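You operate a simulated robot arm through the tools that you are given. There is no shell and no other tool.

The job below is to be done with a simulated robot arm. You get a single attempt, and the scene is never put back.

Task
Crank 50 cm of grey sheet out to the stop and clamp it.
Fine: lock the stop before cranking; latch the clamp bar.
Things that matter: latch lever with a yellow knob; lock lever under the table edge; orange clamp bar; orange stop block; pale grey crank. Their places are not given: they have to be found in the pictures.

The check looks at the end state, three seconds after you hand in, the way a careful person would. Anything else that was tipped, shoved, dropped, spilled or broken makes it a failure. Flat cloth is picked up by pressing the open fingertips on it (5 to 10 N) and closing them slowly along it; thin cloth reads only 2 to 8 mm in the jaws.

Robot
A 6-joint arm with a two-finger gripper, fixed in place. Base frame: the origin is on the floor under the middle of its stand, x ahead of it, y to its left, z up. Lengths are in mm, angles in degrees, forces in N, time in s.
It reaches about 1572 mm from its shoulder. Its first joint turns from -166.0 to 166.0 degrees. Payload 2.45 kg.
The tool frame sits at the grasp point between the pads (the TCP): z along the fingers, y along the line on which they close. The tips reach 20 mm beyond it. The gripper opens to 140 mm; its body begins 168 mm behind the TCP.
Orientation is that of the tool frame in the base frame, as a unit quaternion [x, y, z, w]. With the fingers straight down and closing along the base's y, the tool's x points along the base's -x, its y along +y and its z along -z.

Tools
- The arm moves only by the tool step_arm. Its argument "deltas" is a list of rows, each an object of numbers (a shift or turn left out is 0, a gripper value left out holds the last): "tx", "ty", "tz": the shift along the base's x, y, z in mm; "ax", "ay", "az": the turn, a rotation vector about the base's x, y, z in degrees. In form: [{"tx": .., "ty": .., "tz": .., "ax": .., "ay": .., "az": ..}, ...]. A call has 1 to 20 rows; each row is the pose to reach, as a shift and turn from the pose commanded when the call began. "gripper" is the finger opening in mm, from 0 to 140, set as the call begins (left out, the last holds). Each row takes 0.2 s and may step no farther than 50 mm and 8.6 degrees from the row before; otherwise, or with a gripper value out of range, the whole call is refused. A pose out of reach is approached as far as the arm can. The call stops where the force on the tool passes 90 N (or 10 N more than at its start, if that is more) or the arm is blocked; 0.2 s more then pass. Each finger travels about 45 mm/s and halts on what it meets, pressing with about 31 N; the grip force reading is that of the motor and also rises with nothing between the fingers. The clock runs only during rows and for 0.2 s after the last one: add rows that repeat a pose to give the fingers time. It gives the time, the measured TCP pose, the force on the tool (base axes), the opening and the grip force at its end, in the units of the frame above (readings bear some noise), with the torque about the TCP (base axes, N m) and any sound that the robot's microphone picked up.
- Cameras (640 x 400 px; columns grow to the right, rows downward): "scene" is fixed at [219.4, 500.7, 1389.8]; the picture's right is [-0.29, -0.96, 0.00], its down [-0.51, 0.15, -0.85] and it looks along [0.81, -0.25, -0.53] (base axes); focal length 357 px, centre (320, 200). "wrist" rides on the gripper at [78, 11, -209] in the tool frame; the picture's right is [-0.14, 0.99, 0.00], its down [-0.92, -0.13, -0.37] and it looks along [-0.37, -0.05, 0.93] (tool axes); focal length 280 px, centre (320, 200).
- grab_frame(camera): a new picture of that camera. The clock stands still meanwhile.
- measure_at(camera, pixels): there is no depth. For up to 12 entries [column, row, z] of the newest picture of that camera ("zoom" is the newest enlarged one), the place [x, y] in the base frame at which the ray of that pixel passes the height z, good to about 3 mm. The clock stands still meanwhile.
- inspect(camera, box): a new picture of the part [left, top, right, bottom] of that camera's present view, enlarged. The clock stands still meanwhile.
- sign_off(): hands the job in; it is judged then, once.

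Unless the task says otherwise, let go and move clear before handing in.

The tools are called after ">>>" as name(argument=value, ...) on one line, values as JSON. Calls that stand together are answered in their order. step_arm: Moves the arm, as the interface text tells. Its arguments: {"type":"object","properties":{"deltas":{"type":"array","items":{"type":"object","properties":{"tx":{"type":"number"},"ty":{"type":"number"},"tz":{"type":"number"},"ax":{"type":"number"},"ay":{"type":"number"},"az":{"type":"number"}}}},"gripper":{"type":"number"}},"required":["deltas"]} The other tools are called the same way: grab_frame (camera) takes a picture; measure_at (camera, pixels) gives the place at which the rays of pixels pass given heights; inspect (camera, box) takes an enlarged picture of a part of a camera's view; sign_off () hands the job in.

At the start:

```text
clock: 0.0
tcp_pos: [567.4, 283.8, 1182.0]
tool_rot: [0.0, 1.0, 0.0, 0.0]
force: [-0.8, 0.3, -0.4]
ft_torque: [-0.02, 0.0, -0.02]
width: 139.9
gripper_force: 0.0
```

scene: 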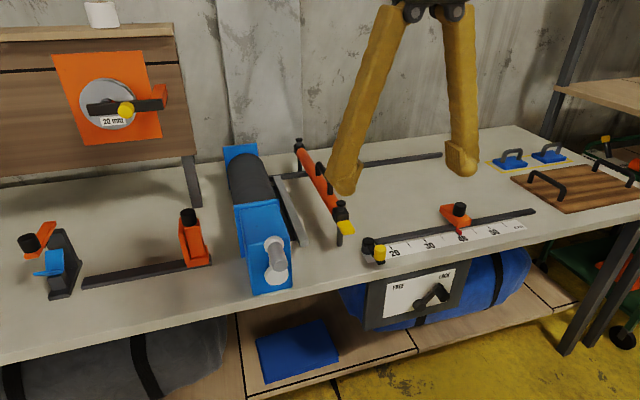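
wrist: 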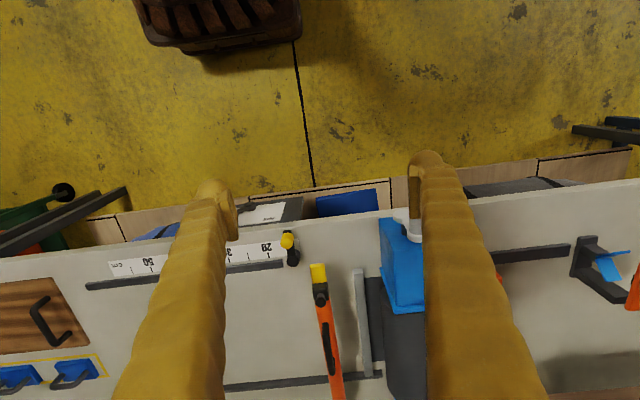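

The scene picture shows a blue roller feed with a crank near (275,258), an orange bar at (320,185), a stop block at (457,215) on a scale, and a lock plate at (415,295). I'll zoom in on these before moving.

>>> inspect(camera="scene", box=[200, 120, 380, 300])

>>> inspect(camera="scene", box=[350, 180, 550, 340])

>>> inspect(camera="scene", box=[0, 0, 230, 310])

>>> inspect(camera="wrist", box=[80, 180, 440, 400])

```text
2.22 times, centred on (290, 210) of scene
```

zoom: 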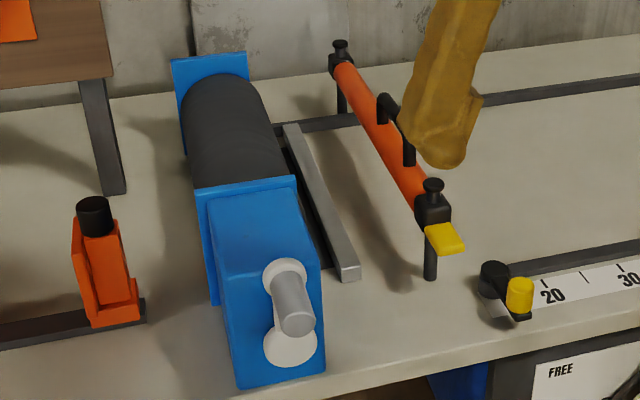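

```text
2.50 times, centred on (450, 260) of scene
```

zoom: 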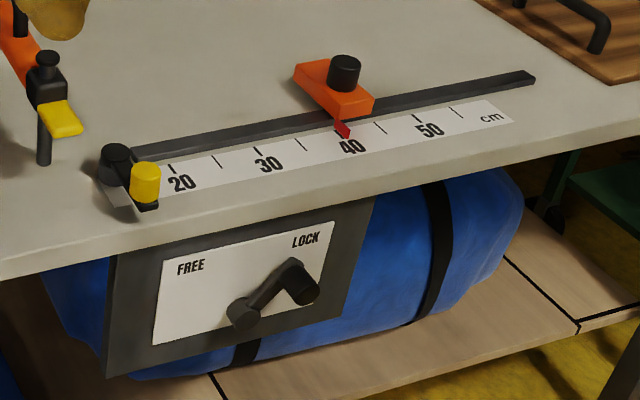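

```text
1.29 times, centred on (115, 155) of scene
```

zoom: 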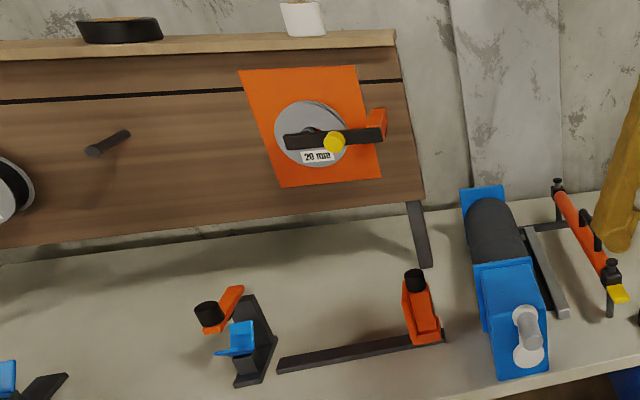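

```text
1.78 times, centred on (260, 290) of wrist
```

zoom: 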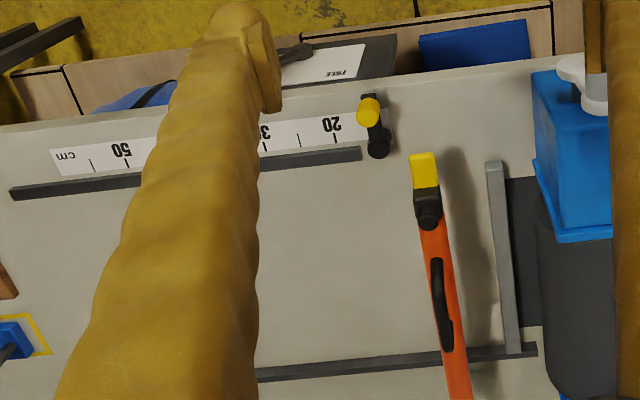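

The stop's red pointer sits at about 40 in the zoom at (343,130), and the lever at (300,285) leans toward LOCK. I'll get the heights by comparing matched pixels in both cameras.

>>> measure_at(camera="scene", pixels=[[535, 211, 700], [535, 211, 800], [535, 211, 900], [535, 211, 1000], [380, 252, 700], [380, 252, 800], [380, 252, 900], [380, 252, 1000], [346, 228, 800], [346, 228, 900], [346, 228, 1000]])

>>> grab_frame(camera="wrist")

```text
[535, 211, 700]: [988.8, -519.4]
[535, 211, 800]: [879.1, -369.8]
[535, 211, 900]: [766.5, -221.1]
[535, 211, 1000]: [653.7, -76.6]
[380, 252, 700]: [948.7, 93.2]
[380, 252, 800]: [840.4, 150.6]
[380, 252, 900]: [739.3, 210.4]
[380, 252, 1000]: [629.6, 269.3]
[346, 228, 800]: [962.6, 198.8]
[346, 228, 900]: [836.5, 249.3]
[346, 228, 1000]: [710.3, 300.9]
```

```text
taken
```

wrist: 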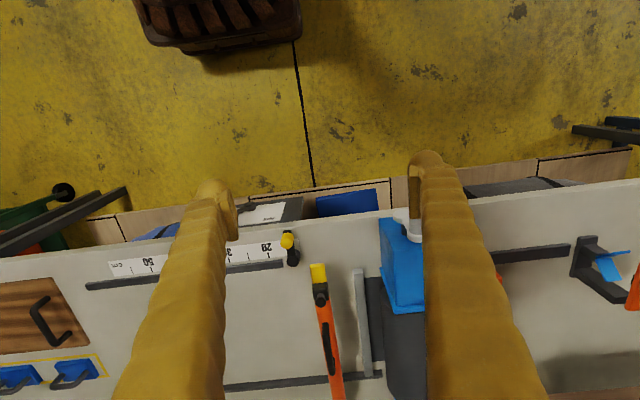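

>>> measure_at(camera="wrist", pixels=[[88, 286, 700], [88, 286, 800], [88, 286, 900], [287, 240, 700], [287, 240, 800], [287, 240, 900], [287, 240, 1000], [319, 272, 800], [319, 272, 900], [319, 272, 1000]])

```text
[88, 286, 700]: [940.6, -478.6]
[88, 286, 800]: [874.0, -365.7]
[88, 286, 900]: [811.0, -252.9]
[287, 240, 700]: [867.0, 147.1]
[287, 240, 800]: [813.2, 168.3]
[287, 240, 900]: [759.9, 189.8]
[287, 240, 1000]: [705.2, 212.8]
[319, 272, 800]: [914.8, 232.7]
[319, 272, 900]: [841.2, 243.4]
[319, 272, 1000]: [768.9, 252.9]
```

Matching the views puts the table top at about z 800, the yellow knob at about (787,179,852) and the clamp bar's yellow tab at about (847,243,890). I'll zoom further to read the scale and the lock plate.

>>> inspect(camera="scene", box=[360, 190, 540, 270])

>>> inspect(camera="scene", box=[360, 250, 480, 340])

>>> inspect(camera="scene", box=[220, 130, 300, 190])

>>> inspect(camera="scene", box=[280, 130, 400, 270])

```text
3.56 times, centred on (450, 230) of scene
```

zoom: 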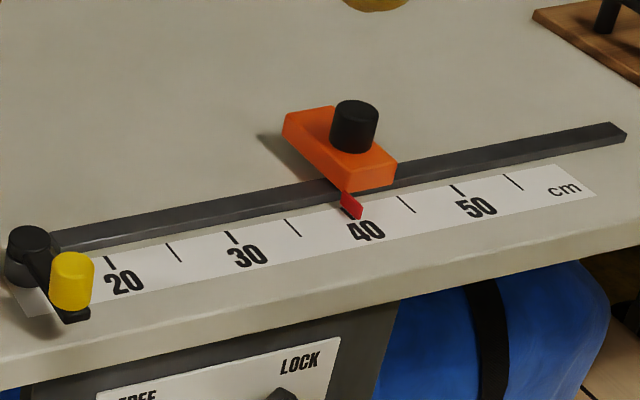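

```text
4.44 times, centred on (420, 295) of scene
```

zoom: 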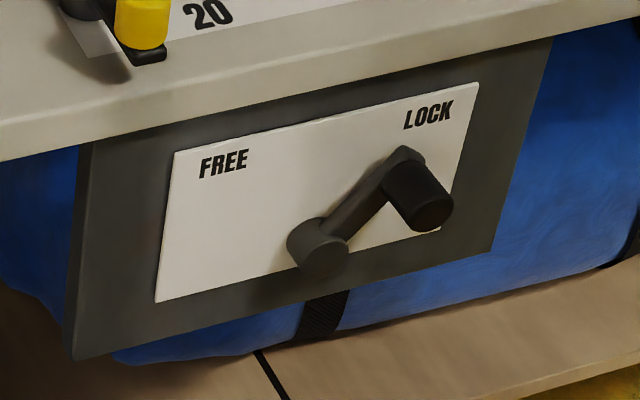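

```text
6.67 times, centred on (260, 160) of scene
```

zoom: 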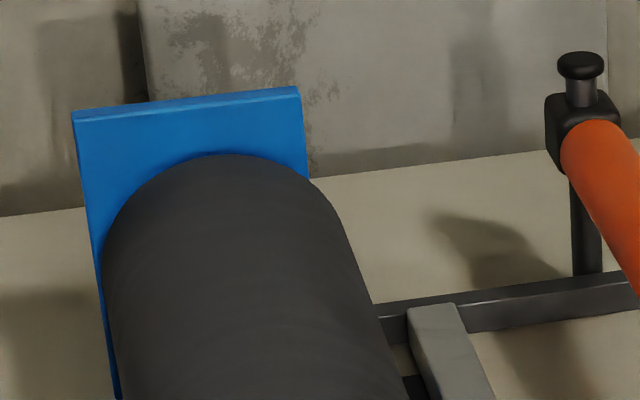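

```text
2.86 times, centred on (340, 200) of scene
```

zoom: 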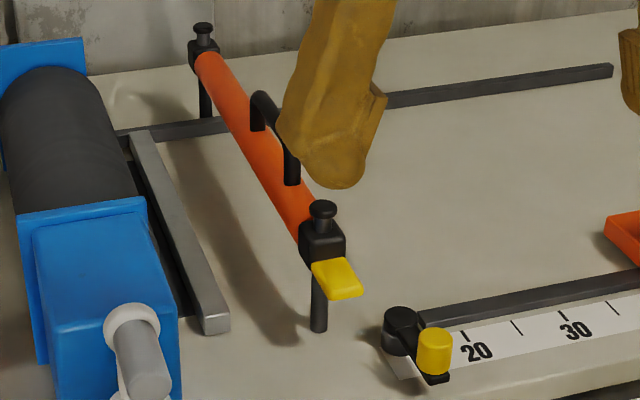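

The bar slides on two posts with a handle in its middle, the lock lever reads LOCK, and the stop is at 40. I'll take rough positions of the lock panel and crank, then point the gripper forward for a frontal view.

>>> measure_at(camera="scene", pixels=[[432, 295, 650], [432, 295, 700], [432, 295, 750], [408, 308, 650], [408, 308, 700], [408, 308, 750], [272, 240, 950], [272, 240, 900], [277, 262, 900], [277, 262, 950], [400, 266, 800], [300, 285, 800]])

>>> step_arm(deltas=[{"tx": -8, "ty": -12, "tz": -40, "ay": -8.2}, {"tx": -16, "ty": -24, "tz": -80, "ay": -16.4}, {"tx": -24, "ty": -36, "tz": -120, "ay": -24.6}, {"tx": -32, "ty": -48, "tz": -160, "ay": -32.8}, {"tx": -40, "ty": -60, "tz": -200, "ay": -41}, {"tx": -48, "ty": -72, "tz": -240, "ay": -49.2}, {"tx": -56, "ty": -84, "tz": -280, "ay": -57.4}, {"tx": -64, "ty": -96, "tz": -320, "ay": -65.6}, {"tx": -72, "ty": -108, "tz": -360, "ay": -73.8}, {"tx": -80, "ty": -120, "tz": -400, "ay": -82}, {"tx": -87, "ty": -134, "tz": -440, "ay": -90}])

```text
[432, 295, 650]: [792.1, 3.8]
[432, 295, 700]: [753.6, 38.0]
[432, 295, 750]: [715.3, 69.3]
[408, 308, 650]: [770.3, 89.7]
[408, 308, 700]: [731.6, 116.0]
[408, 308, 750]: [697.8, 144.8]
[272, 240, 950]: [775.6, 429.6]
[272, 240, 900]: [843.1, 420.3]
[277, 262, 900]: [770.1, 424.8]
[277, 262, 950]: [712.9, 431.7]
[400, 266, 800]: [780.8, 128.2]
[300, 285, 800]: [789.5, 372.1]
```

```text
clock: 2.4
tcp_pos: [647.8, 349.4, 896.4]
tool_rot: [-0.051, 0.737, -0.063, 0.671]
force: [0.4, 0.3, 1.1]
ft_torque: [-0.02, 0.0, 0.0]
width: 140.0
gripper_force: 0.1
out of reach, approached as far as the arm can: row 6, 7, 8, 9, 10, 11
```

The arm couldn't fold that close to its base and stopped at (648,349,896), nearly level, with no contact force. I'll look at both views.

>>> grab_frame(camera="scene")

>>> grab_frame(camera="wrist")

```text
taken
```

scene: 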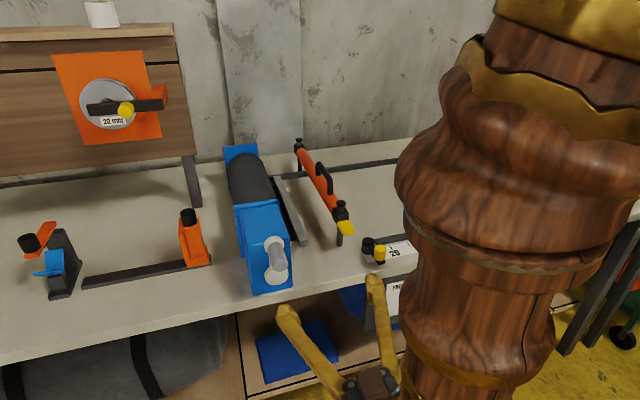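

```text
taken
```

wrist: 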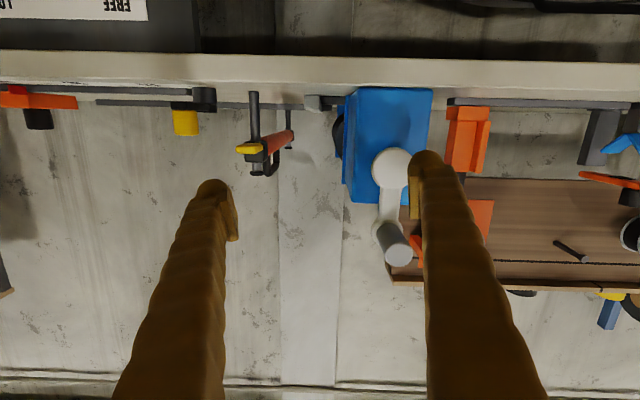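

The wrist image is upside down here, with the crank hub at (392,168) and its handle at (392,240). I'll send one zero step to learn which pose counts as commanded.

>>> step_arm(deltas=[{"tx": 0}])

```text
clock: 2.8
tcp_pos: [648.4, 350.5, 897.1]
tool_rot: [-0.051, 0.737, -0.063, 0.671]
force: [-0.1, -1.1, 0.2]
ft_torque: [0.02, 0.0, 0.02]
width: 140.0
gripper_force: 0.0
```

The zero step drew no complaint, so the commanded pose is the reached one. I'll level the tool and slide in front of the lock panel, staying clear at x 660.

>>> step_arm(deltas=[{"tx": 1, "ty": -33, "tz": -20, "ax": 1.2, "ay": -0.7, "az": 0.2}, {"tx": 2, "ty": -66, "tz": -40, "ax": 2.4, "ay": -1.4, "az": 0.4}, {"tx": 4, "ty": -99, "tz": -60, "ax": 3.6, "ay": -2, "az": 0.6}, {"tx": 5, "ty": -132, "tz": -80, "ax": 4.8, "ay": -2.6, "az": 0.8}, {"tx": 6, "ty": -165, "tz": -100, "ax": 6, "ay": -3.2, "az": 1}, {"tx": 8, "ty": -198, "tz": -120, "ax": 7.2, "ay": -4, "az": 1.2}, {"tx": 9, "ty": -231, "tz": -140, "ax": 8.4, "ay": -4.6, "az": 1.3}, {"tx": 10, "ty": -264, "tz": -160, "ax": 9, "ay": -5, "az": 1.4}, {"tx": 12, "ty": -290, "tz": -177, "ax": 9.3, "ay": -5.2, "az": 1.4}])

>>> grab_frame(camera="wrist")

>>> grab_frame(camera="scene")

```text
clock: 4.3
tcp_pos: [759.9, 248.9, 865.7]
tool_rot: [-0.12, 0.677, -0.013, 0.726]
force: [0.4, -0.3, -0.4]
ft_torque: [0.02, 0.02, 0.04]
width: 140.0
gripper_force: 0.1
out of reach, approached as far as the arm can: row 1, 2, 3, 4, 5, 6, 7
stopped in row 7: the force on the tool passed its limit at 186 N (the readings are from after the stop); the commanded pose is now the measured one
```

```text
taken
```

wrist: 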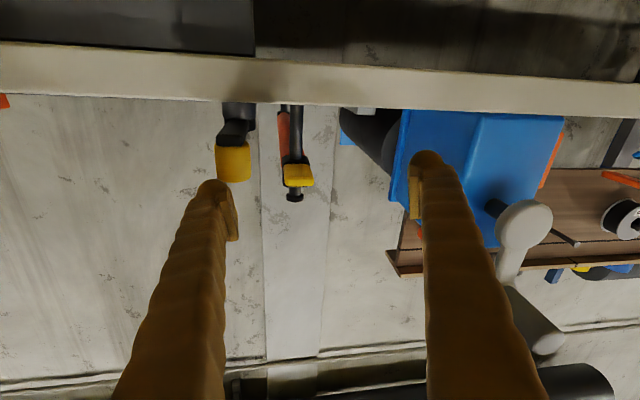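

```text
taken
```

scene: 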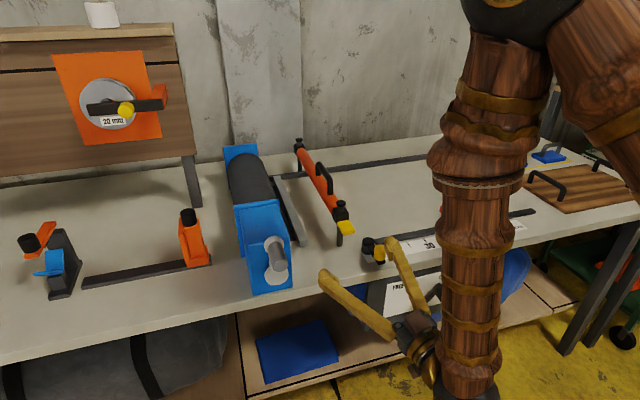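

That was a bad move: the arm drifted forward to x 760 and a 186 N contact stopped it near the latch knob at (380,250). I'll check whether anything shifted before I move again.

>>> inspect(camera="scene", box=[320, 200, 480, 320])

>>> inspect(camera="wrist", box=[160, 80, 360, 240])

```text
3.33 times, centred on (400, 260) of scene
```

zoom: 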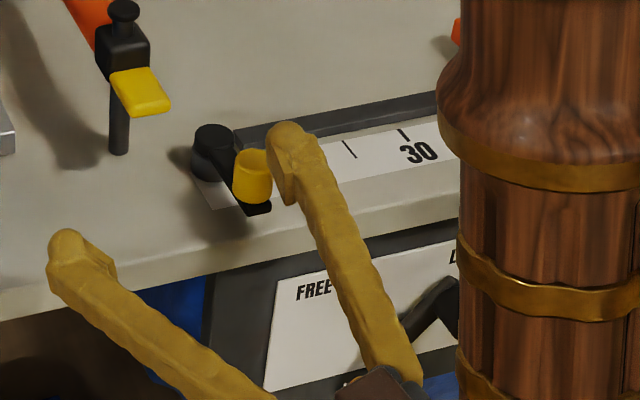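

```text
2.50 times, centred on (260, 160) of wrist
```

zoom: 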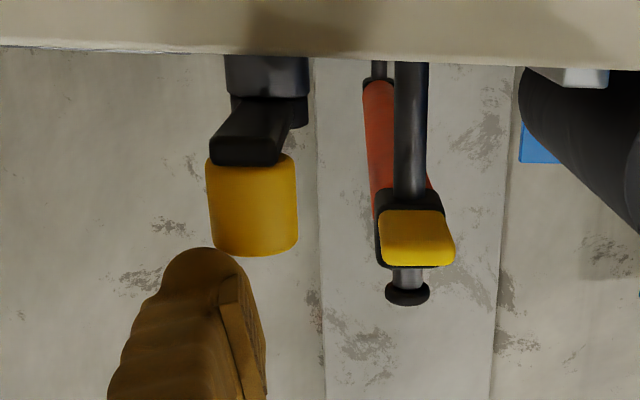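

The lever's knob at (380,253) and its pivot look unmoved. Level poses this close to the base are out of reach, so I'll lift clear, pitch the tool to 45° down, and look at the lock panel from there.

>>> step_arm(deltas=[{"tz": 40}, {"tz": 85}, {"tz": 130}, {"tx": -8, "ty": -27, "tz": 130, "ax": 0.99, "ay": 6.97, "az": -1.79}, {"tx": -16, "ty": -54, "tz": 130, "ax": 1.97, "ay": 13.94, "az": -3.57}, {"tx": -24, "ty": -81, "tz": 130, "ax": 2.96, "ay": 20.9, "az": -5.36}, {"tx": -32, "ty": -108, "tz": 120, "ax": 3.94, "ay": 27.9, "az": -7.14}, {"tx": -40, "ty": -135, "tz": 110, "ax": 4.93, "ay": 34.86, "az": -8.93}, {"tx": -50, "ty": -162, "tz": 100, "ax": 5.91, "ay": 41.8, "az": -10.7}, {"tx": -60, "ty": -189, "tz": 80, "ax": 6.9, "ay": 48.8, "az": -12.5}, {"tx": -60, "ty": -189, "tz": 40, "ax": 6.9, "ay": 48.8, "az": -12.5}, {"tx": -60, "ty": -189, "tz": 0, "ax": 6.9, "ay": 48.8, "az": -12.5}, {"tx": -60, "ty": -189, "tz": -35, "ax": 6.9, "ay": 48.8, "az": -12.5}])

>>> grab_frame(camera="wrist")

>>> grab_frame(camera="scene")

```text
clock: 7.1
tcp_pos: [694.7, 69.0, 836.1]
tool_rot: [0.0, 0.925, -0.013, 0.38]
force: [-1.0, 0.0, 0.0]
ft_torque: [0.03, 0.02, 0.0]
width: 139.8
gripper_force: 0.2
out of reach, approached as far as the arm can: row 2, 4, 5, 6, 12, 13
```

```text
taken
```

wrist: 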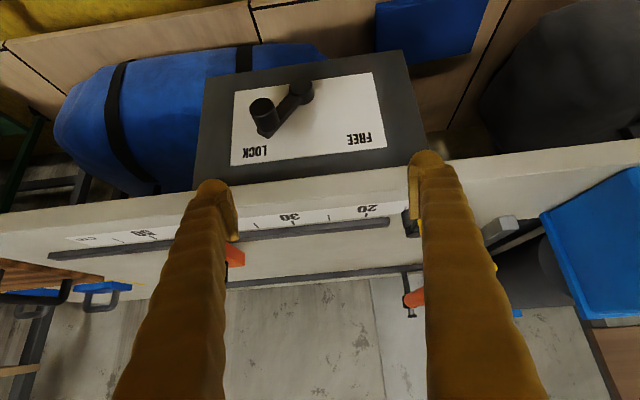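

```text
taken
```

scene: 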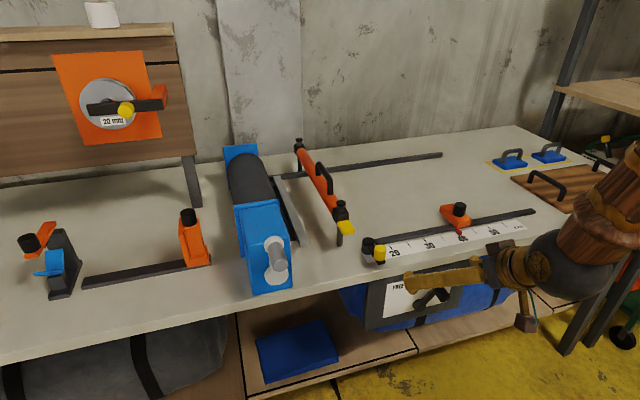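

I now have a clear view of the lock panel: pivot near (301,92), knob near (262,108), LOCK on the left and FREE on the right in this upside-down image. I'll triangulate the lever with the scene view.

>>> inspect(camera="wrist", box=[190, 50, 430, 200])

>>> measure_at(camera="wrist", pixels=[[262, 106, 680], [262, 106, 720], [262, 106, 760], [302, 92, 640], [302, 92, 680], [302, 92, 720], [231, 165, 760], [386, 149, 760], [374, 72, 650], [240, 93, 650]])

>>> inspect(camera="scene", box=[360, 250, 480, 340])

>>> measure_at(camera="scene", pixels=[[436, 299, 680], [436, 299, 720], [436, 299, 760], [408, 309, 640], [408, 309, 680], [408, 309, 720]])

```text
2.67 times, centred on (310, 125) of wrist
```

zoom: 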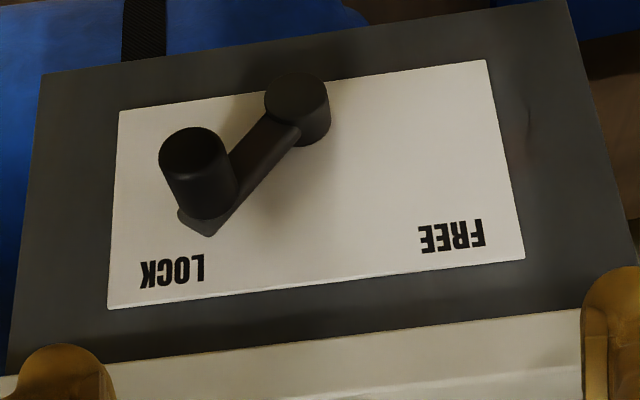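

```text
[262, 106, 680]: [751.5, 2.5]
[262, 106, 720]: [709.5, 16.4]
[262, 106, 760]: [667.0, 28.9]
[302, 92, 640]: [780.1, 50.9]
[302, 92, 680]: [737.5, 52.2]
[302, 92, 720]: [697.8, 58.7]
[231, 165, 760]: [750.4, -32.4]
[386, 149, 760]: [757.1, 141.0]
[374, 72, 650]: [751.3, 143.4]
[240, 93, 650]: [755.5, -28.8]
```

```text
4.44 times, centred on (420, 295) of scene
```

zoom: 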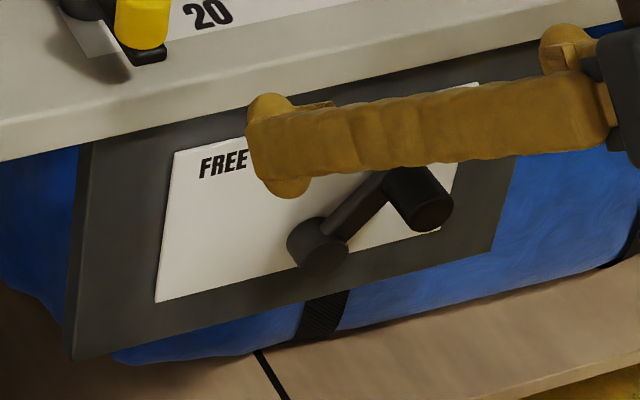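

```text
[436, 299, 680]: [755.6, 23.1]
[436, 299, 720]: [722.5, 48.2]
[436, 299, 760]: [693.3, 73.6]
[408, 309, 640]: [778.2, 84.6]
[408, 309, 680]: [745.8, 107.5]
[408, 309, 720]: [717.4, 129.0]
```

My scene pixels for the knob and pivot were off; from the zoom they should be about (445,298) and (421,307). I'll measure those again.

>>> measure_at(camera="scene", pixels=[[445, 298, 660], [445, 298, 700], [445, 298, 740], [421, 307, 620], [421, 307, 660], [421, 307, 700], [455, 276, 740], [390, 290, 740], [459, 270, 780], [400, 266, 800], [404, 275, 780]])

>>> inspect(camera="wrist", box=[190, 50, 430, 200])

>>> measure_at(camera="zoom", pixels=[[193, 150, 660], [193, 150, 700], [193, 150, 740], [300, 92, 620], [300, 92, 660], [300, 92, 700], [108, 308, 760], [525, 258, 760], [487, 60, 650], [119, 111, 650]])

```text
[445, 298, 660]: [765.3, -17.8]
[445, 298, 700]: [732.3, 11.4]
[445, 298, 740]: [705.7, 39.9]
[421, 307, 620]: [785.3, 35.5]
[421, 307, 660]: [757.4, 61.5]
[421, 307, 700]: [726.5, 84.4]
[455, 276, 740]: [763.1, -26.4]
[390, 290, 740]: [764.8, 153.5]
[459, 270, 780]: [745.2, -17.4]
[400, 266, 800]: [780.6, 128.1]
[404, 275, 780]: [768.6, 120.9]
```

```text
2.67 times, centred on (310, 125) of wrist
```

zoom: 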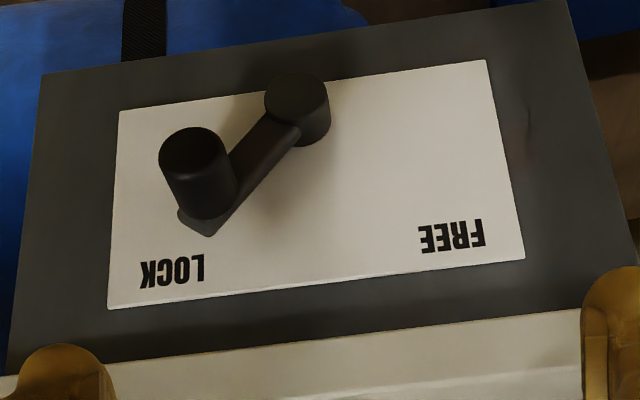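

```text
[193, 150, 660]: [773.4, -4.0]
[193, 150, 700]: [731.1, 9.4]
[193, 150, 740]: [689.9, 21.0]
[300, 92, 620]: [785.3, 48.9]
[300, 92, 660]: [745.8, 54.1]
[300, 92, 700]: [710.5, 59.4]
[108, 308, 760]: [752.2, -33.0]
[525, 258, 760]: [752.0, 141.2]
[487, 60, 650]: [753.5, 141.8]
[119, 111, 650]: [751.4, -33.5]
```

The knob tip comes out at about (732,10,700) and the pivot at about (762,52,646). That is a 68 mm lever leaning 38° to the LOCK side, with FREE mirrored. I'll steepen the tool to 60° down and line up in front of the knob with the fingers at 60 mm.

>>> step_arm(deltas=[{"ty": -20, "ay": 5}, {"ty": -40, "ay": 10}, {"tx": -2, "ty": -59, "tz": -10, "ay": 15}, {"tx": -5, "ty": -59, "tz": -30, "ay": 15}, {"tx": -5, "ty": -59, "tz": -50, "ay": 15}], gripper=60)

>>> grab_frame(camera="wrist")

>>> inspect(camera="scene", box=[360, 240, 520, 340])

```text
clock: 8.3
tcp_pos: [678.5, 41.4, 784.0]
tool_rot: [0.018, 0.967, -0.009, 0.253]
force: [-0.1, -0.2, -0.2]
ft_torque: [-0.02, 0.05, 0.0]
width: 59.8
gripper_force: 0.0
out of reach, approached as far as the arm can: row 1, 2, 3, 4, 5
```

```text
taken
```

wrist: 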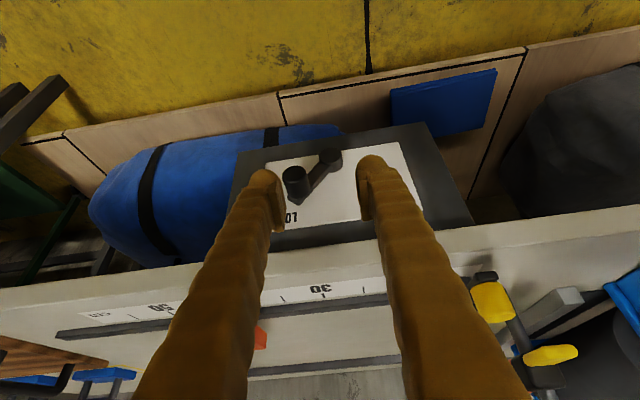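

```text
4.00 times, centred on (440, 290) of scene
```

zoom: 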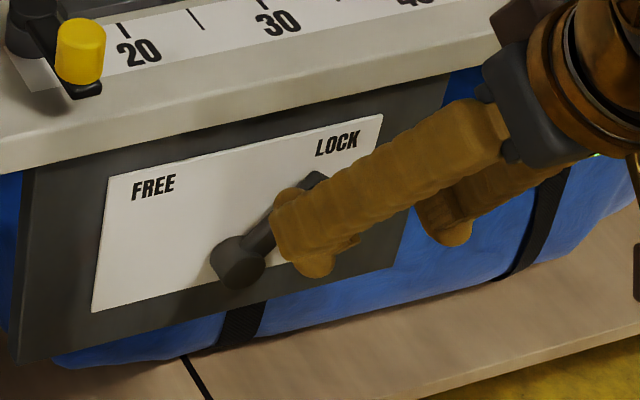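

The steep tilts seem to sit near a wrist singularity, so y lagged at 41 instead of 10. I'll point the tool straight down instead, which keeps the wrist farther out, and reach past the table edge to the knob.

>>> step_arm(deltas=[{"tx": 0, "ty": -8, "tz": 10, "ax": 0.2, "ay": 5.9, "az": 0.4}, {"tx": 5, "ty": -16, "tz": 20, "ax": 0.4, "ay": 11.8, "az": 0.8}, {"tx": 10, "ty": -24, "tz": 20, "ax": 0.6, "ay": 17.6, "az": 1.3}, {"tx": 15, "ty": -31, "tz": 20, "ax": 0.8, "ay": 23.5, "az": 1.7}, {"tx": 20, "ty": -31, "tz": 20, "ax": 1.05, "ay": 29.4, "az": 2.1}, {"tx": 20, "ty": -31, "tz": 20, "ax": 1.05, "ay": 29.4, "az": 2.1}])

>>> grab_frame(camera="wrist")

```text
clock: 9.7
tcp_pos: [727.9, -27.3, 814.7]
tool_rot: [0.005, 0.975, -0.039, 0.218]
force: [0.1, 1.1, 0.2]
ft_torque: [0.02, -0.03, 0.01]
width: 59.9
gripper_force: 0.1
out of reach, approached as far as the arm can: row 1, 2, 3, 4, 5, 6
```

```text
taken
```

wrist: 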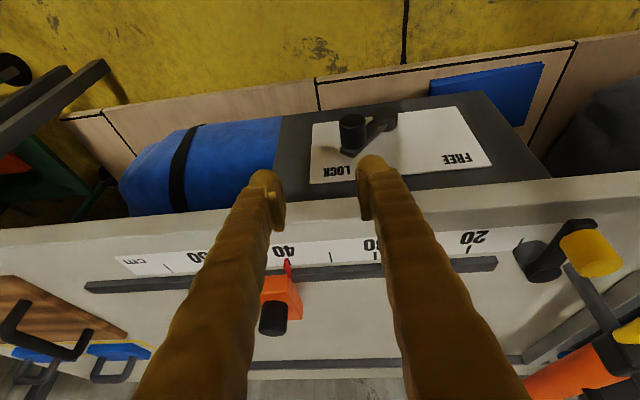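

The arm drifted again to (728,-27,815) and the tilt stayed, so it is likely stuck against a joint limit from the first fold. I'll back straight up toward the starting height to unfold it.

>>> step_arm(deltas=[{"tx": -5, "tz": 40}, {"tx": -10, "tz": 80}, {"tx": -15, "tz": 120}, {"tx": -20, "tz": 160}, {"tx": -25, "tz": 200}, {"tx": -30, "tz": 240}, {"tx": -30, "tz": 280}])

>>> grab_frame(camera="scene")

```text
clock: 11.3
tcp_pos: [698.0, -27.6, 1094.7]
tool_rot: [0.004, 0.976, -0.038, 0.217]
force: [-0.1, -0.2, -0.7]
ft_torque: [0.0, 0.03, 0.02]
width: 60.3
gripper_force: 0.0
```

```text
taken
```

scene: 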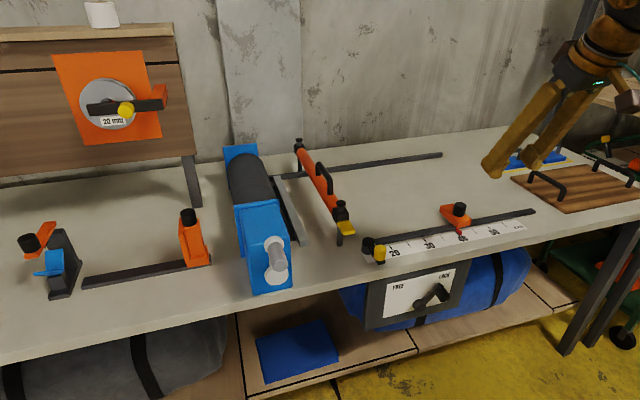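

No refusal this time, and the scene looks undisturbed. I'll turn the tool straight down here at height.

>>> step_arm(deltas=[{"tx": 5, "ty": 10, "ax": 1.1, "ay": 6.2, "az": 0.1}, {"tx": 10, "ty": 20, "ax": 2.15, "ay": 12.4, "az": 0.2}, {"tx": 15, "ty": 30, "ax": 3.2, "ay": 18.6, "az": 0.35}, {"tx": 20, "ty": 37.6, "ax": 4.3, "ay": 24.8, "az": 0.46}])

```text
clock: 12.3
tcp_pos: [718.2, 10.1, 1093.8]
tool_rot: [0.0, 1.0, -0.001, 0.003]
force: [0.8, 0.0, -0.2]
ft_torque: [0.01, -0.05, 0.0]
width: 59.9
gripper_force: 0.1
```

The tool is now straight down at (718,10,1094). I'll descend in stages to about z 800 in front of the table edge.

>>> step_arm(deltas=[{"tz": -45}, {"tz": -90}, {"tz": -135}, {"tz": -180}, {"tz": -225}, {"tz": -260}])

>>> grab_frame(camera="wrist")

```text
clock: 13.7
tcp_pos: [716.4, 10.4, 834.6]
tool_rot: [0.0, 1.0, -0.001, 0.004]
force: [-0.4, 0.0, 1.1]
ft_torque: [0.03, -0.05, 0.01]
width: 60.0
gripper_force: 0.0
```

```text
taken
```

wrist: 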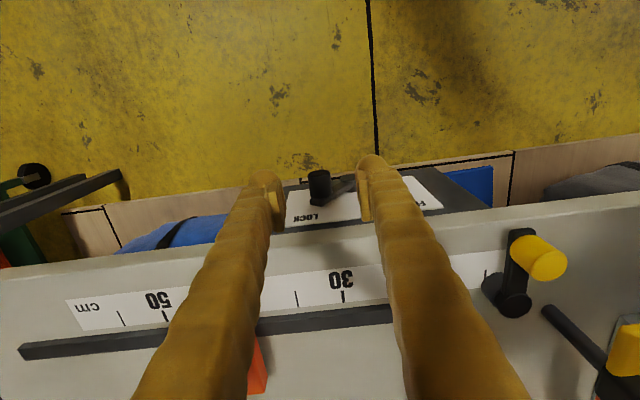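

The knob sits centred between the fingertips at (319,185). Before going lower I'll check how far the panel and lever stand out from the table edge.

>>> grab_frame(camera="scene")

>>> inspect(camera="wrist", box=[220, 130, 520, 330])

>>> measure_at(camera="scene", pixels=[[455.6, 268.6, 740], [455.6, 268.6, 760], [455.6, 268.6, 780], [382.8, 318, 620], [382.8, 318, 640], [382.8, 318, 660], [387.3, 284.2, 740], [387.3, 284.2, 760], [387.3, 284.2, 780]])

```text
taken
```

scene: 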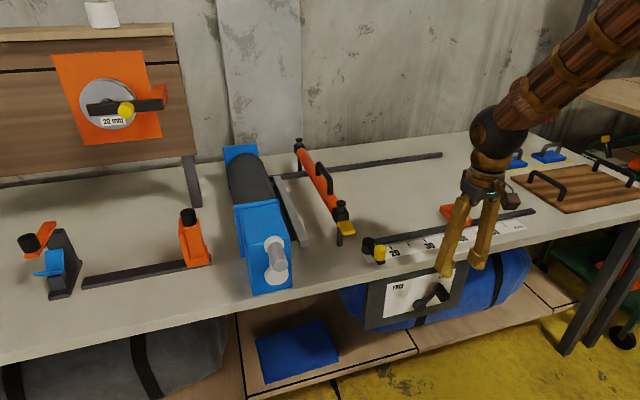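

```text
2.00 times, centred on (370, 230) of wrist
```

zoom: 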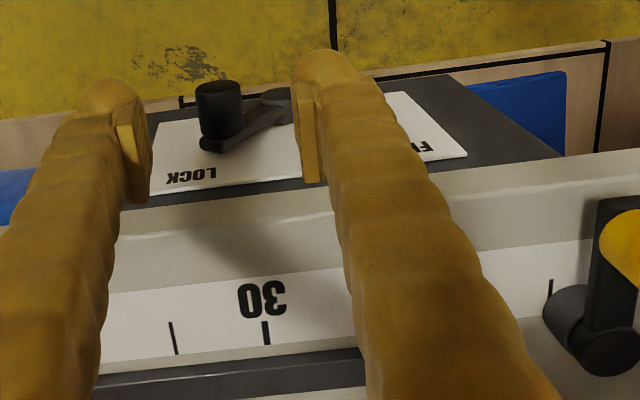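

```text
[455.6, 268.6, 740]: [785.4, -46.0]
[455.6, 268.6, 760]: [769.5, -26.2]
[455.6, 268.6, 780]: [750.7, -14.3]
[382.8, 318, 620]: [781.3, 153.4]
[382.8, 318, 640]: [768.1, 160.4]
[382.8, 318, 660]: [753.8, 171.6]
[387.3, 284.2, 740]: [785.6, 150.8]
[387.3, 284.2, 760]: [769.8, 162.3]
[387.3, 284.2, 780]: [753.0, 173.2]
```

The panel face is at x≈785 and the knob spans about x 732–765. I'll move to x 746 and lower the open fingers around the knob at z 702.

>>> step_arm(deltas=[{"tx": 15, "tz": 0}, {"tx": 30, "tz": 0}, {"tx": 30, "tz": -35}, {"tx": 30, "tz": -70}, {"tx": 30, "tz": -100}, {"tx": 30, "tz": -120}, {"tx": 30, "tz": -132}])

>>> inspect(camera="wrist", box=[220, 130, 520, 330])

>>> inspect(camera="scene", box=[360, 220, 520, 340])

```text
clock: 15.3
tcp_pos: [747.0, 10.5, 701.5]
tool_rot: [0.001, 1.0, -0.001, 0.003]
force: [0.5, -0.4, 0.4]
ft_torque: [0.0, -0.01, -0.01]
width: 60.1
gripper_force: 0.0
```

```text
2.00 times, centred on (370, 230) of wrist
```

zoom: 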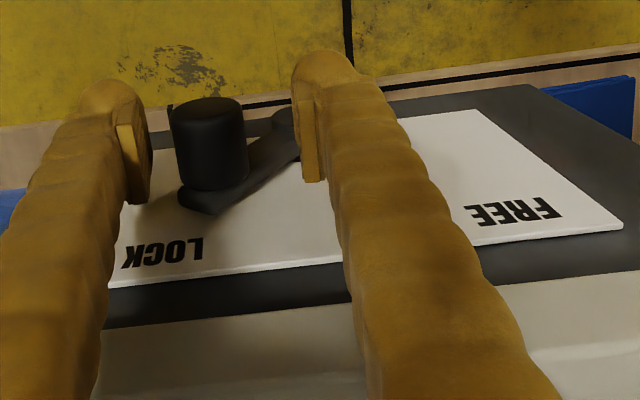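

```text
3.33 times, centred on (440, 280) of scene
```

zoom: 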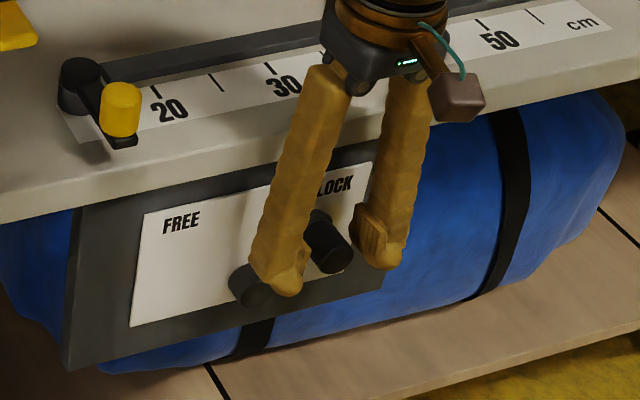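

The fingers straddle the knob cleanly. I'll close on it.

>>> step_arm(deltas=[{"tx": 0}, {"tx": 0}, {"tx": 0}, {"tx": 0}], gripper=0)

>>> inspect(camera="wrist", box=[220, 130, 520, 330])

```text
clock: 16.3
tcp_pos: [747.3, 10.4, 701.4]
tool_rot: [0.0, 1.0, -0.002, 0.004]
force: [-1.5, -17.0, 15.2]
ft_torque: [-0.31, 0.03, 0.26]
width: 27.9
gripper_force: 43.7
```

```text
2.00 times, centred on (370, 230) of wrist
```

zoom: 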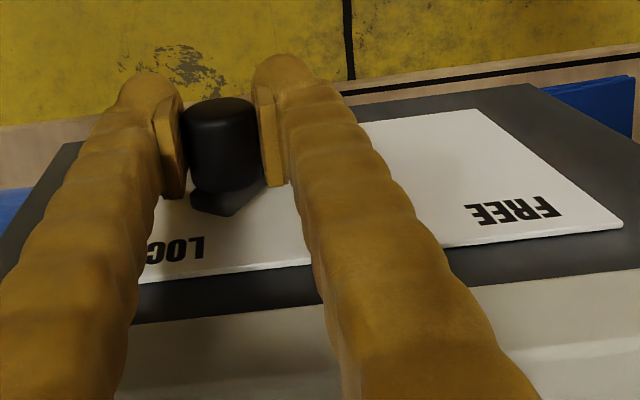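

The grip reads 28 mm, and the -17 N side force shows the lever holding in its detent. I'll swing it along its 69 mm arc from LOCK toward FREE.

>>> step_arm(deltas=[{"ty": 7.0, "tz": 4.7}, {"ty": 15.7, "tz": 8.9}, {"ty": 24.8, "tz": 11.9}, {"ty": 34.3, "tz": 13.5}, {"ty": 43.9, "tz": 13.9}, {"ty": 53.5, "tz": 12.9}, {"ty": 62.8, "tz": 10.5}, {"ty": 71.7, "tz": 6.9}, {"ty": 80.1, "tz": 2.1}])

>>> inspect(camera="wrist", box=[220, 130, 520, 330])

>>> inspect(camera="scene", box=[360, 220, 520, 340])

```text
clock: 18.3
tcp_pos: [748.4, 90.1, 703.2]
tool_rot: [0.001, 1.0, -0.001, 0.004]
force: [-3.5, -22.6, -21.1]
ft_torque: [-0.68, 0.16, -0.03]
width: 28.2
gripper_force: 45.2
```

```text
2.00 times, centred on (370, 230) of wrist
```

zoom: 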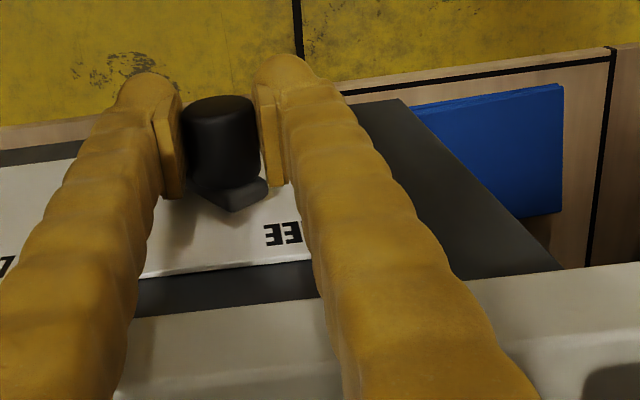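

```text
3.33 times, centred on (440, 280) of scene
```

zoom: 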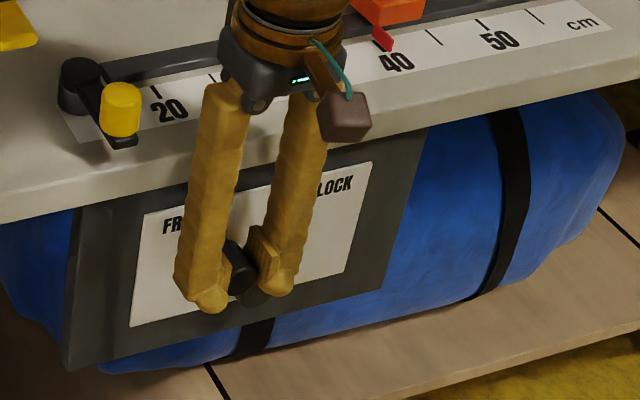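

The knob followed to about +34°, with moderate resistance at (-22.6, -21.1) N. I'll push slightly further to find the FREE end.

>>> step_arm(deltas=[{"ty": 3.0, "tz": -2.1}, {"ty": 5.8, "tz": -4.3}, {"ty": 5.8, "tz": -4.3}])

>>> inspect(camera="wrist", box=[220, 130, 520, 330])

```text
clock: 19.1
tcp_pos: [748.2, 95.7, 702.2]
tool_rot: [0.001, 1.0, -0.001, 0.003]
force: [-17.0, -67.9, 24.3]
ft_torque: [-1.2, 0.32, -0.26]
width: 28.0
gripper_force: 44.5
```

```text
2.00 times, centred on (370, 230) of wrist
```

zoom: 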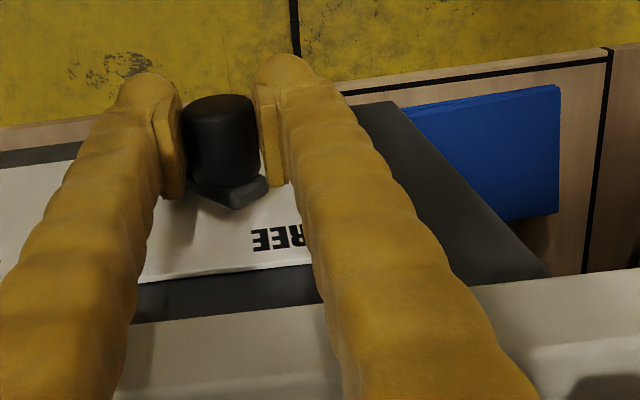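

The force jumped to -68 N at y 95.7, symmetric with the LOCK end, so this is the FREE stop. I'll release and rise clear, then check that the lever stays.

>>> step_arm(deltas=[{"ty": -1}, {"ty": -1}, {"ty": -1}], gripper=60)

>>> step_arm(deltas=[{"tz": 40}, {"tz": 80}, {"tz": 120}, {"tz": 160}, {"tz": 200}, {"tx": -20, "ty": -30, "tz": 230}])

>>> grab_frame(camera="wrist")

>>> inspect(camera="scene", box=[360, 200, 540, 340])

```text
clock: 19.9
tcp_pos: [748.4, 95.9, 700.1]
tool_rot: [0.0, 1.0, 0.0, 0.004]
force: [0.6, -0.1, 0.1]
ft_torque: [0.01, 0.01, -0.01]
width: 60.1
gripper_force: 0.0
```

```text
clock: 21.3
tcp_pos: [728.3, 65.5, 930.5]
tool_rot: [0.0, 1.0, 0.0, 0.004]
force: [-0.2, 0.6, -0.2]
ft_torque: [0.01, 0.01, -0.02]
width: 60.2
gripper_force: 0.1
```

```text
taken
```

wrist: 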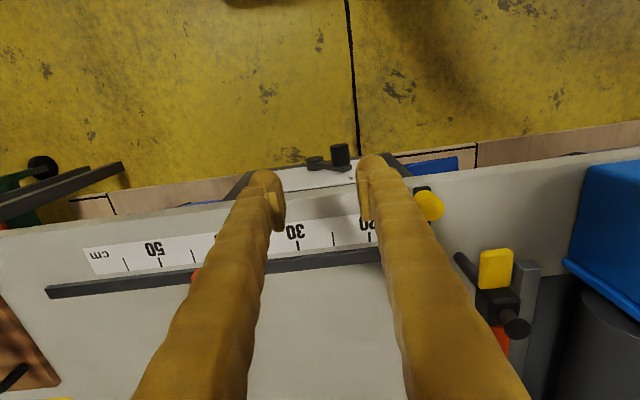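

```text
2.86 times, centred on (450, 270) of scene
```

zoom: 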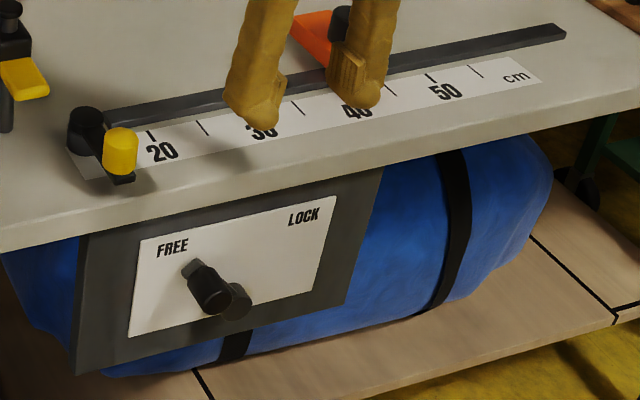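

The lever holds at FREE. Next I'll move above the stop for a clear top view of its knob and the scale.

>>> measure_at(camera="scene", pixels=[[391, 247.4, 800], [425.3, 240.4, 800], [488.5, 227.2, 800], [460.4, 233.7, 800], [459.5, 205, 840], [459.5, 205, 860], [459.5, 213, 830]])

>>> step_arm(deltas=[{"ty": -35, "tz": 20}, {"ty": -70, "tz": 40}, {"ty": -105, "tz": 60}, {"ty": -140, "tz": 60}], gripper=100)

>>> grab_frame(camera="wrist")

```text
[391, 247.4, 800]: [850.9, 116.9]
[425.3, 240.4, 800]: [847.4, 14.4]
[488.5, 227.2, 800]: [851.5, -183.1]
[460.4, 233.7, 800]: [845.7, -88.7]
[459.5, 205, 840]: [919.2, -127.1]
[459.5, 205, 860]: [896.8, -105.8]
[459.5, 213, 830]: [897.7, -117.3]
```

```text
clock: 22.3
tcp_pos: [728.8, -74.4, 992.3]
tool_rot: [0.001, 1.0, -0.001, 0.004]
force: [-0.3, -0.2, 0.1]
ft_torque: [0.03, 0.01, 0.01]
width: 99.8
gripper_force: 0.0
```

```text
taken
```

wrist: 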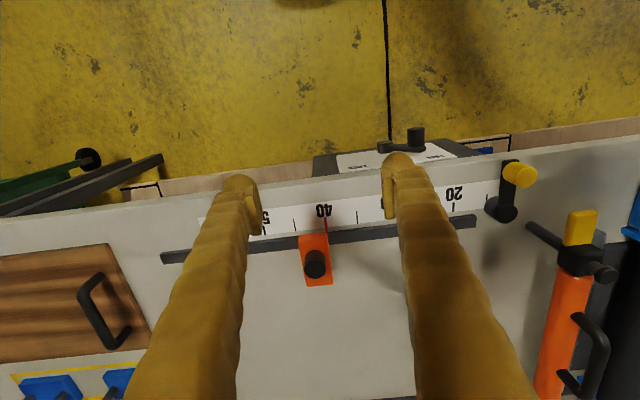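

The ticks give y ≈ 317 − 10·cm, so 50 cm is at y ≈ -183 and the stop's +y face is now at about -83. I'll locate the stop's black knob by matching this view with the scene.

>>> inspect(camera="wrist", box=[250, 180, 410, 300])

>>> measure_at(camera="zoom", pixels=[[262, 355, 840], [262, 355, 860], [262, 355, 880], [307, 170, 800], [307, 170, 810], [196, 225, 820], [318, 225, 820], [212, 425, 820], [330, 400, 820]])

>>> inspect(camera="scene", box=[410, 180, 530, 260])

```text
3.33 times, centred on (330, 240) of wrist
```

zoom: 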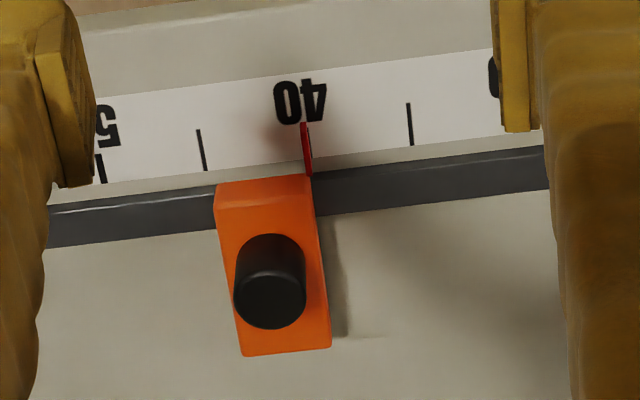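

```text
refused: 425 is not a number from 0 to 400
```

```text
5.00 times, centred on (470, 220) of scene
```

zoom: 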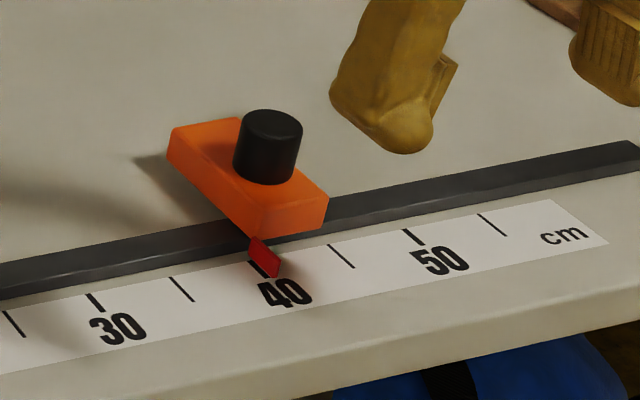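

>>> measure_at(camera="scene", pixels=[[460.4, 204.8, 840], [460.4, 204.8, 850], [460.4, 204.8, 860], [460.4, 204.8, 870], [458, 227, 800], [459, 228, 810]])

>>> inspect(camera="wrist", box=[250, 180, 410, 300])

>>> measure_at(camera="zoom", pixels=[[270, 297, 840], [270, 297, 850], [270, 297, 860], [270, 297, 870], [304, 123, 805], [308, 172, 815], [215, 195, 825], [313, 180, 825], [243, 353, 825], [331, 345, 825]])

```text
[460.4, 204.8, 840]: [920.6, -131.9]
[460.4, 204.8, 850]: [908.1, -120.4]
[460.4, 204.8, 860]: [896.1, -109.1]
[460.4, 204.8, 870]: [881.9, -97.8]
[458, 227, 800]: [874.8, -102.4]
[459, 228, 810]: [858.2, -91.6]
```

```text
3.33 times, centred on (330, 240) of wrist
```

zoom: 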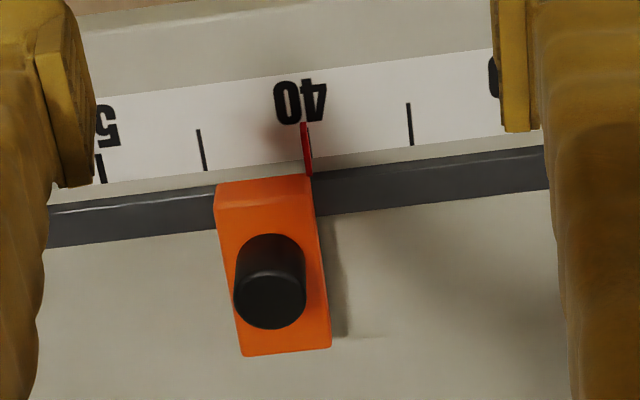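

```text
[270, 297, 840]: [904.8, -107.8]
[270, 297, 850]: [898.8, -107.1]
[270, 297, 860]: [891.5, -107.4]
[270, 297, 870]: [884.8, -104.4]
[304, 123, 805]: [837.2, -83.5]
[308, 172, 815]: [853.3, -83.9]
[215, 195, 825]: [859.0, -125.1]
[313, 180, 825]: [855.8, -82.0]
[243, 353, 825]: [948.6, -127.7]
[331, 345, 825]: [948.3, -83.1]
```

The knob top is near (890,-107,863), and the block spans y -126 to -83. I'll check the block's top height, then move above the knob.

>>> measure_at(camera="scene", pixels=[[459, 221.6, 815], [459, 221.6, 825], [459, 221.6, 835], [471.6, 219, 815], [471.6, 219, 825], [471.6, 219, 835]])

>>> step_arm(deltas=[{"tx": 40, "ty": -8, "tz": -10}, {"tx": 80, "ty": -16, "tz": -20}, {"tx": 120, "ty": -24, "tz": -40}, {"tx": 161, "ty": -31, "tz": -60}], gripper=64)

>>> grab_frame(camera="wrist")

```text
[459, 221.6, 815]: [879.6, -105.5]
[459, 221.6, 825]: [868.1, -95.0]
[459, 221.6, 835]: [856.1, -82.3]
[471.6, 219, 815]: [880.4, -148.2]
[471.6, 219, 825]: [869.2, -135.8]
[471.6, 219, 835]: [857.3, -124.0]
```

```text
clock: 23.3
tcp_pos: [893.6, -106.6, 931.3]
tool_rot: [0.0, 1.0, -0.001, 0.004]
force: [-0.2, 0.4, 0.0]
ft_torque: [0.02, 0.0, -0.02]
width: 64.0
gripper_force: 0.0
```

```text
taken
```

wrist: 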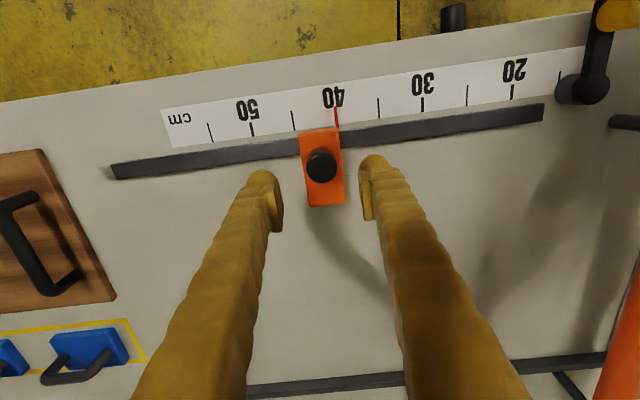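

The block top is at about z 835 and the knob top at about 865. I'll fix the knob centre and read the 50 tick from this nearer view.

>>> inspect(camera="wrist", box=[220, 70, 400, 220])

>>> measure_at(camera="zoom", pixels=[[360, 270, 864], [360, 250, 840], [111, 162, 800], [417, 130, 800], [413, 133, 805], [260, 150, 800], [282, 220, 834], [430, 205, 834]])

```text
2.67 times, centred on (310, 145) of wrist
```

zoom: 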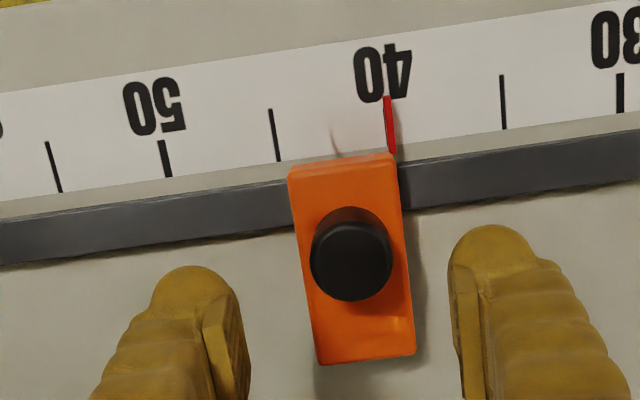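

```text
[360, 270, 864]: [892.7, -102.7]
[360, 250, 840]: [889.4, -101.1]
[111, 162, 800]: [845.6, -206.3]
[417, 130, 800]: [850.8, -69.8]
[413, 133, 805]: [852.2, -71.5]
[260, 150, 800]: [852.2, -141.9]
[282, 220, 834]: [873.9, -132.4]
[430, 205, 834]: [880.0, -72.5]
```

>>> measure_at(camera="zoom", pixels=[[350, 262, 864], [166, 176, 800], [161, 142, 800], [278, 161, 800], [505, 128, 800], [387, 98, 800], [388, 98, 808], [393, 152, 808], [290, 178, 834], [394, 163, 834], [318, 362, 834], [414, 355, 834]])

```text
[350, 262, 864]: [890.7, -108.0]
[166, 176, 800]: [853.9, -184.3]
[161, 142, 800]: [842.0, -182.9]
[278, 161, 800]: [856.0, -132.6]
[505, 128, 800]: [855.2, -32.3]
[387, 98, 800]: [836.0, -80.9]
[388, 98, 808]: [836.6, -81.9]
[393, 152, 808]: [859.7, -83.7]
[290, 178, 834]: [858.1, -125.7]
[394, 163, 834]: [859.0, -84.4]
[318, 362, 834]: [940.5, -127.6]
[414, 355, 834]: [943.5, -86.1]
```

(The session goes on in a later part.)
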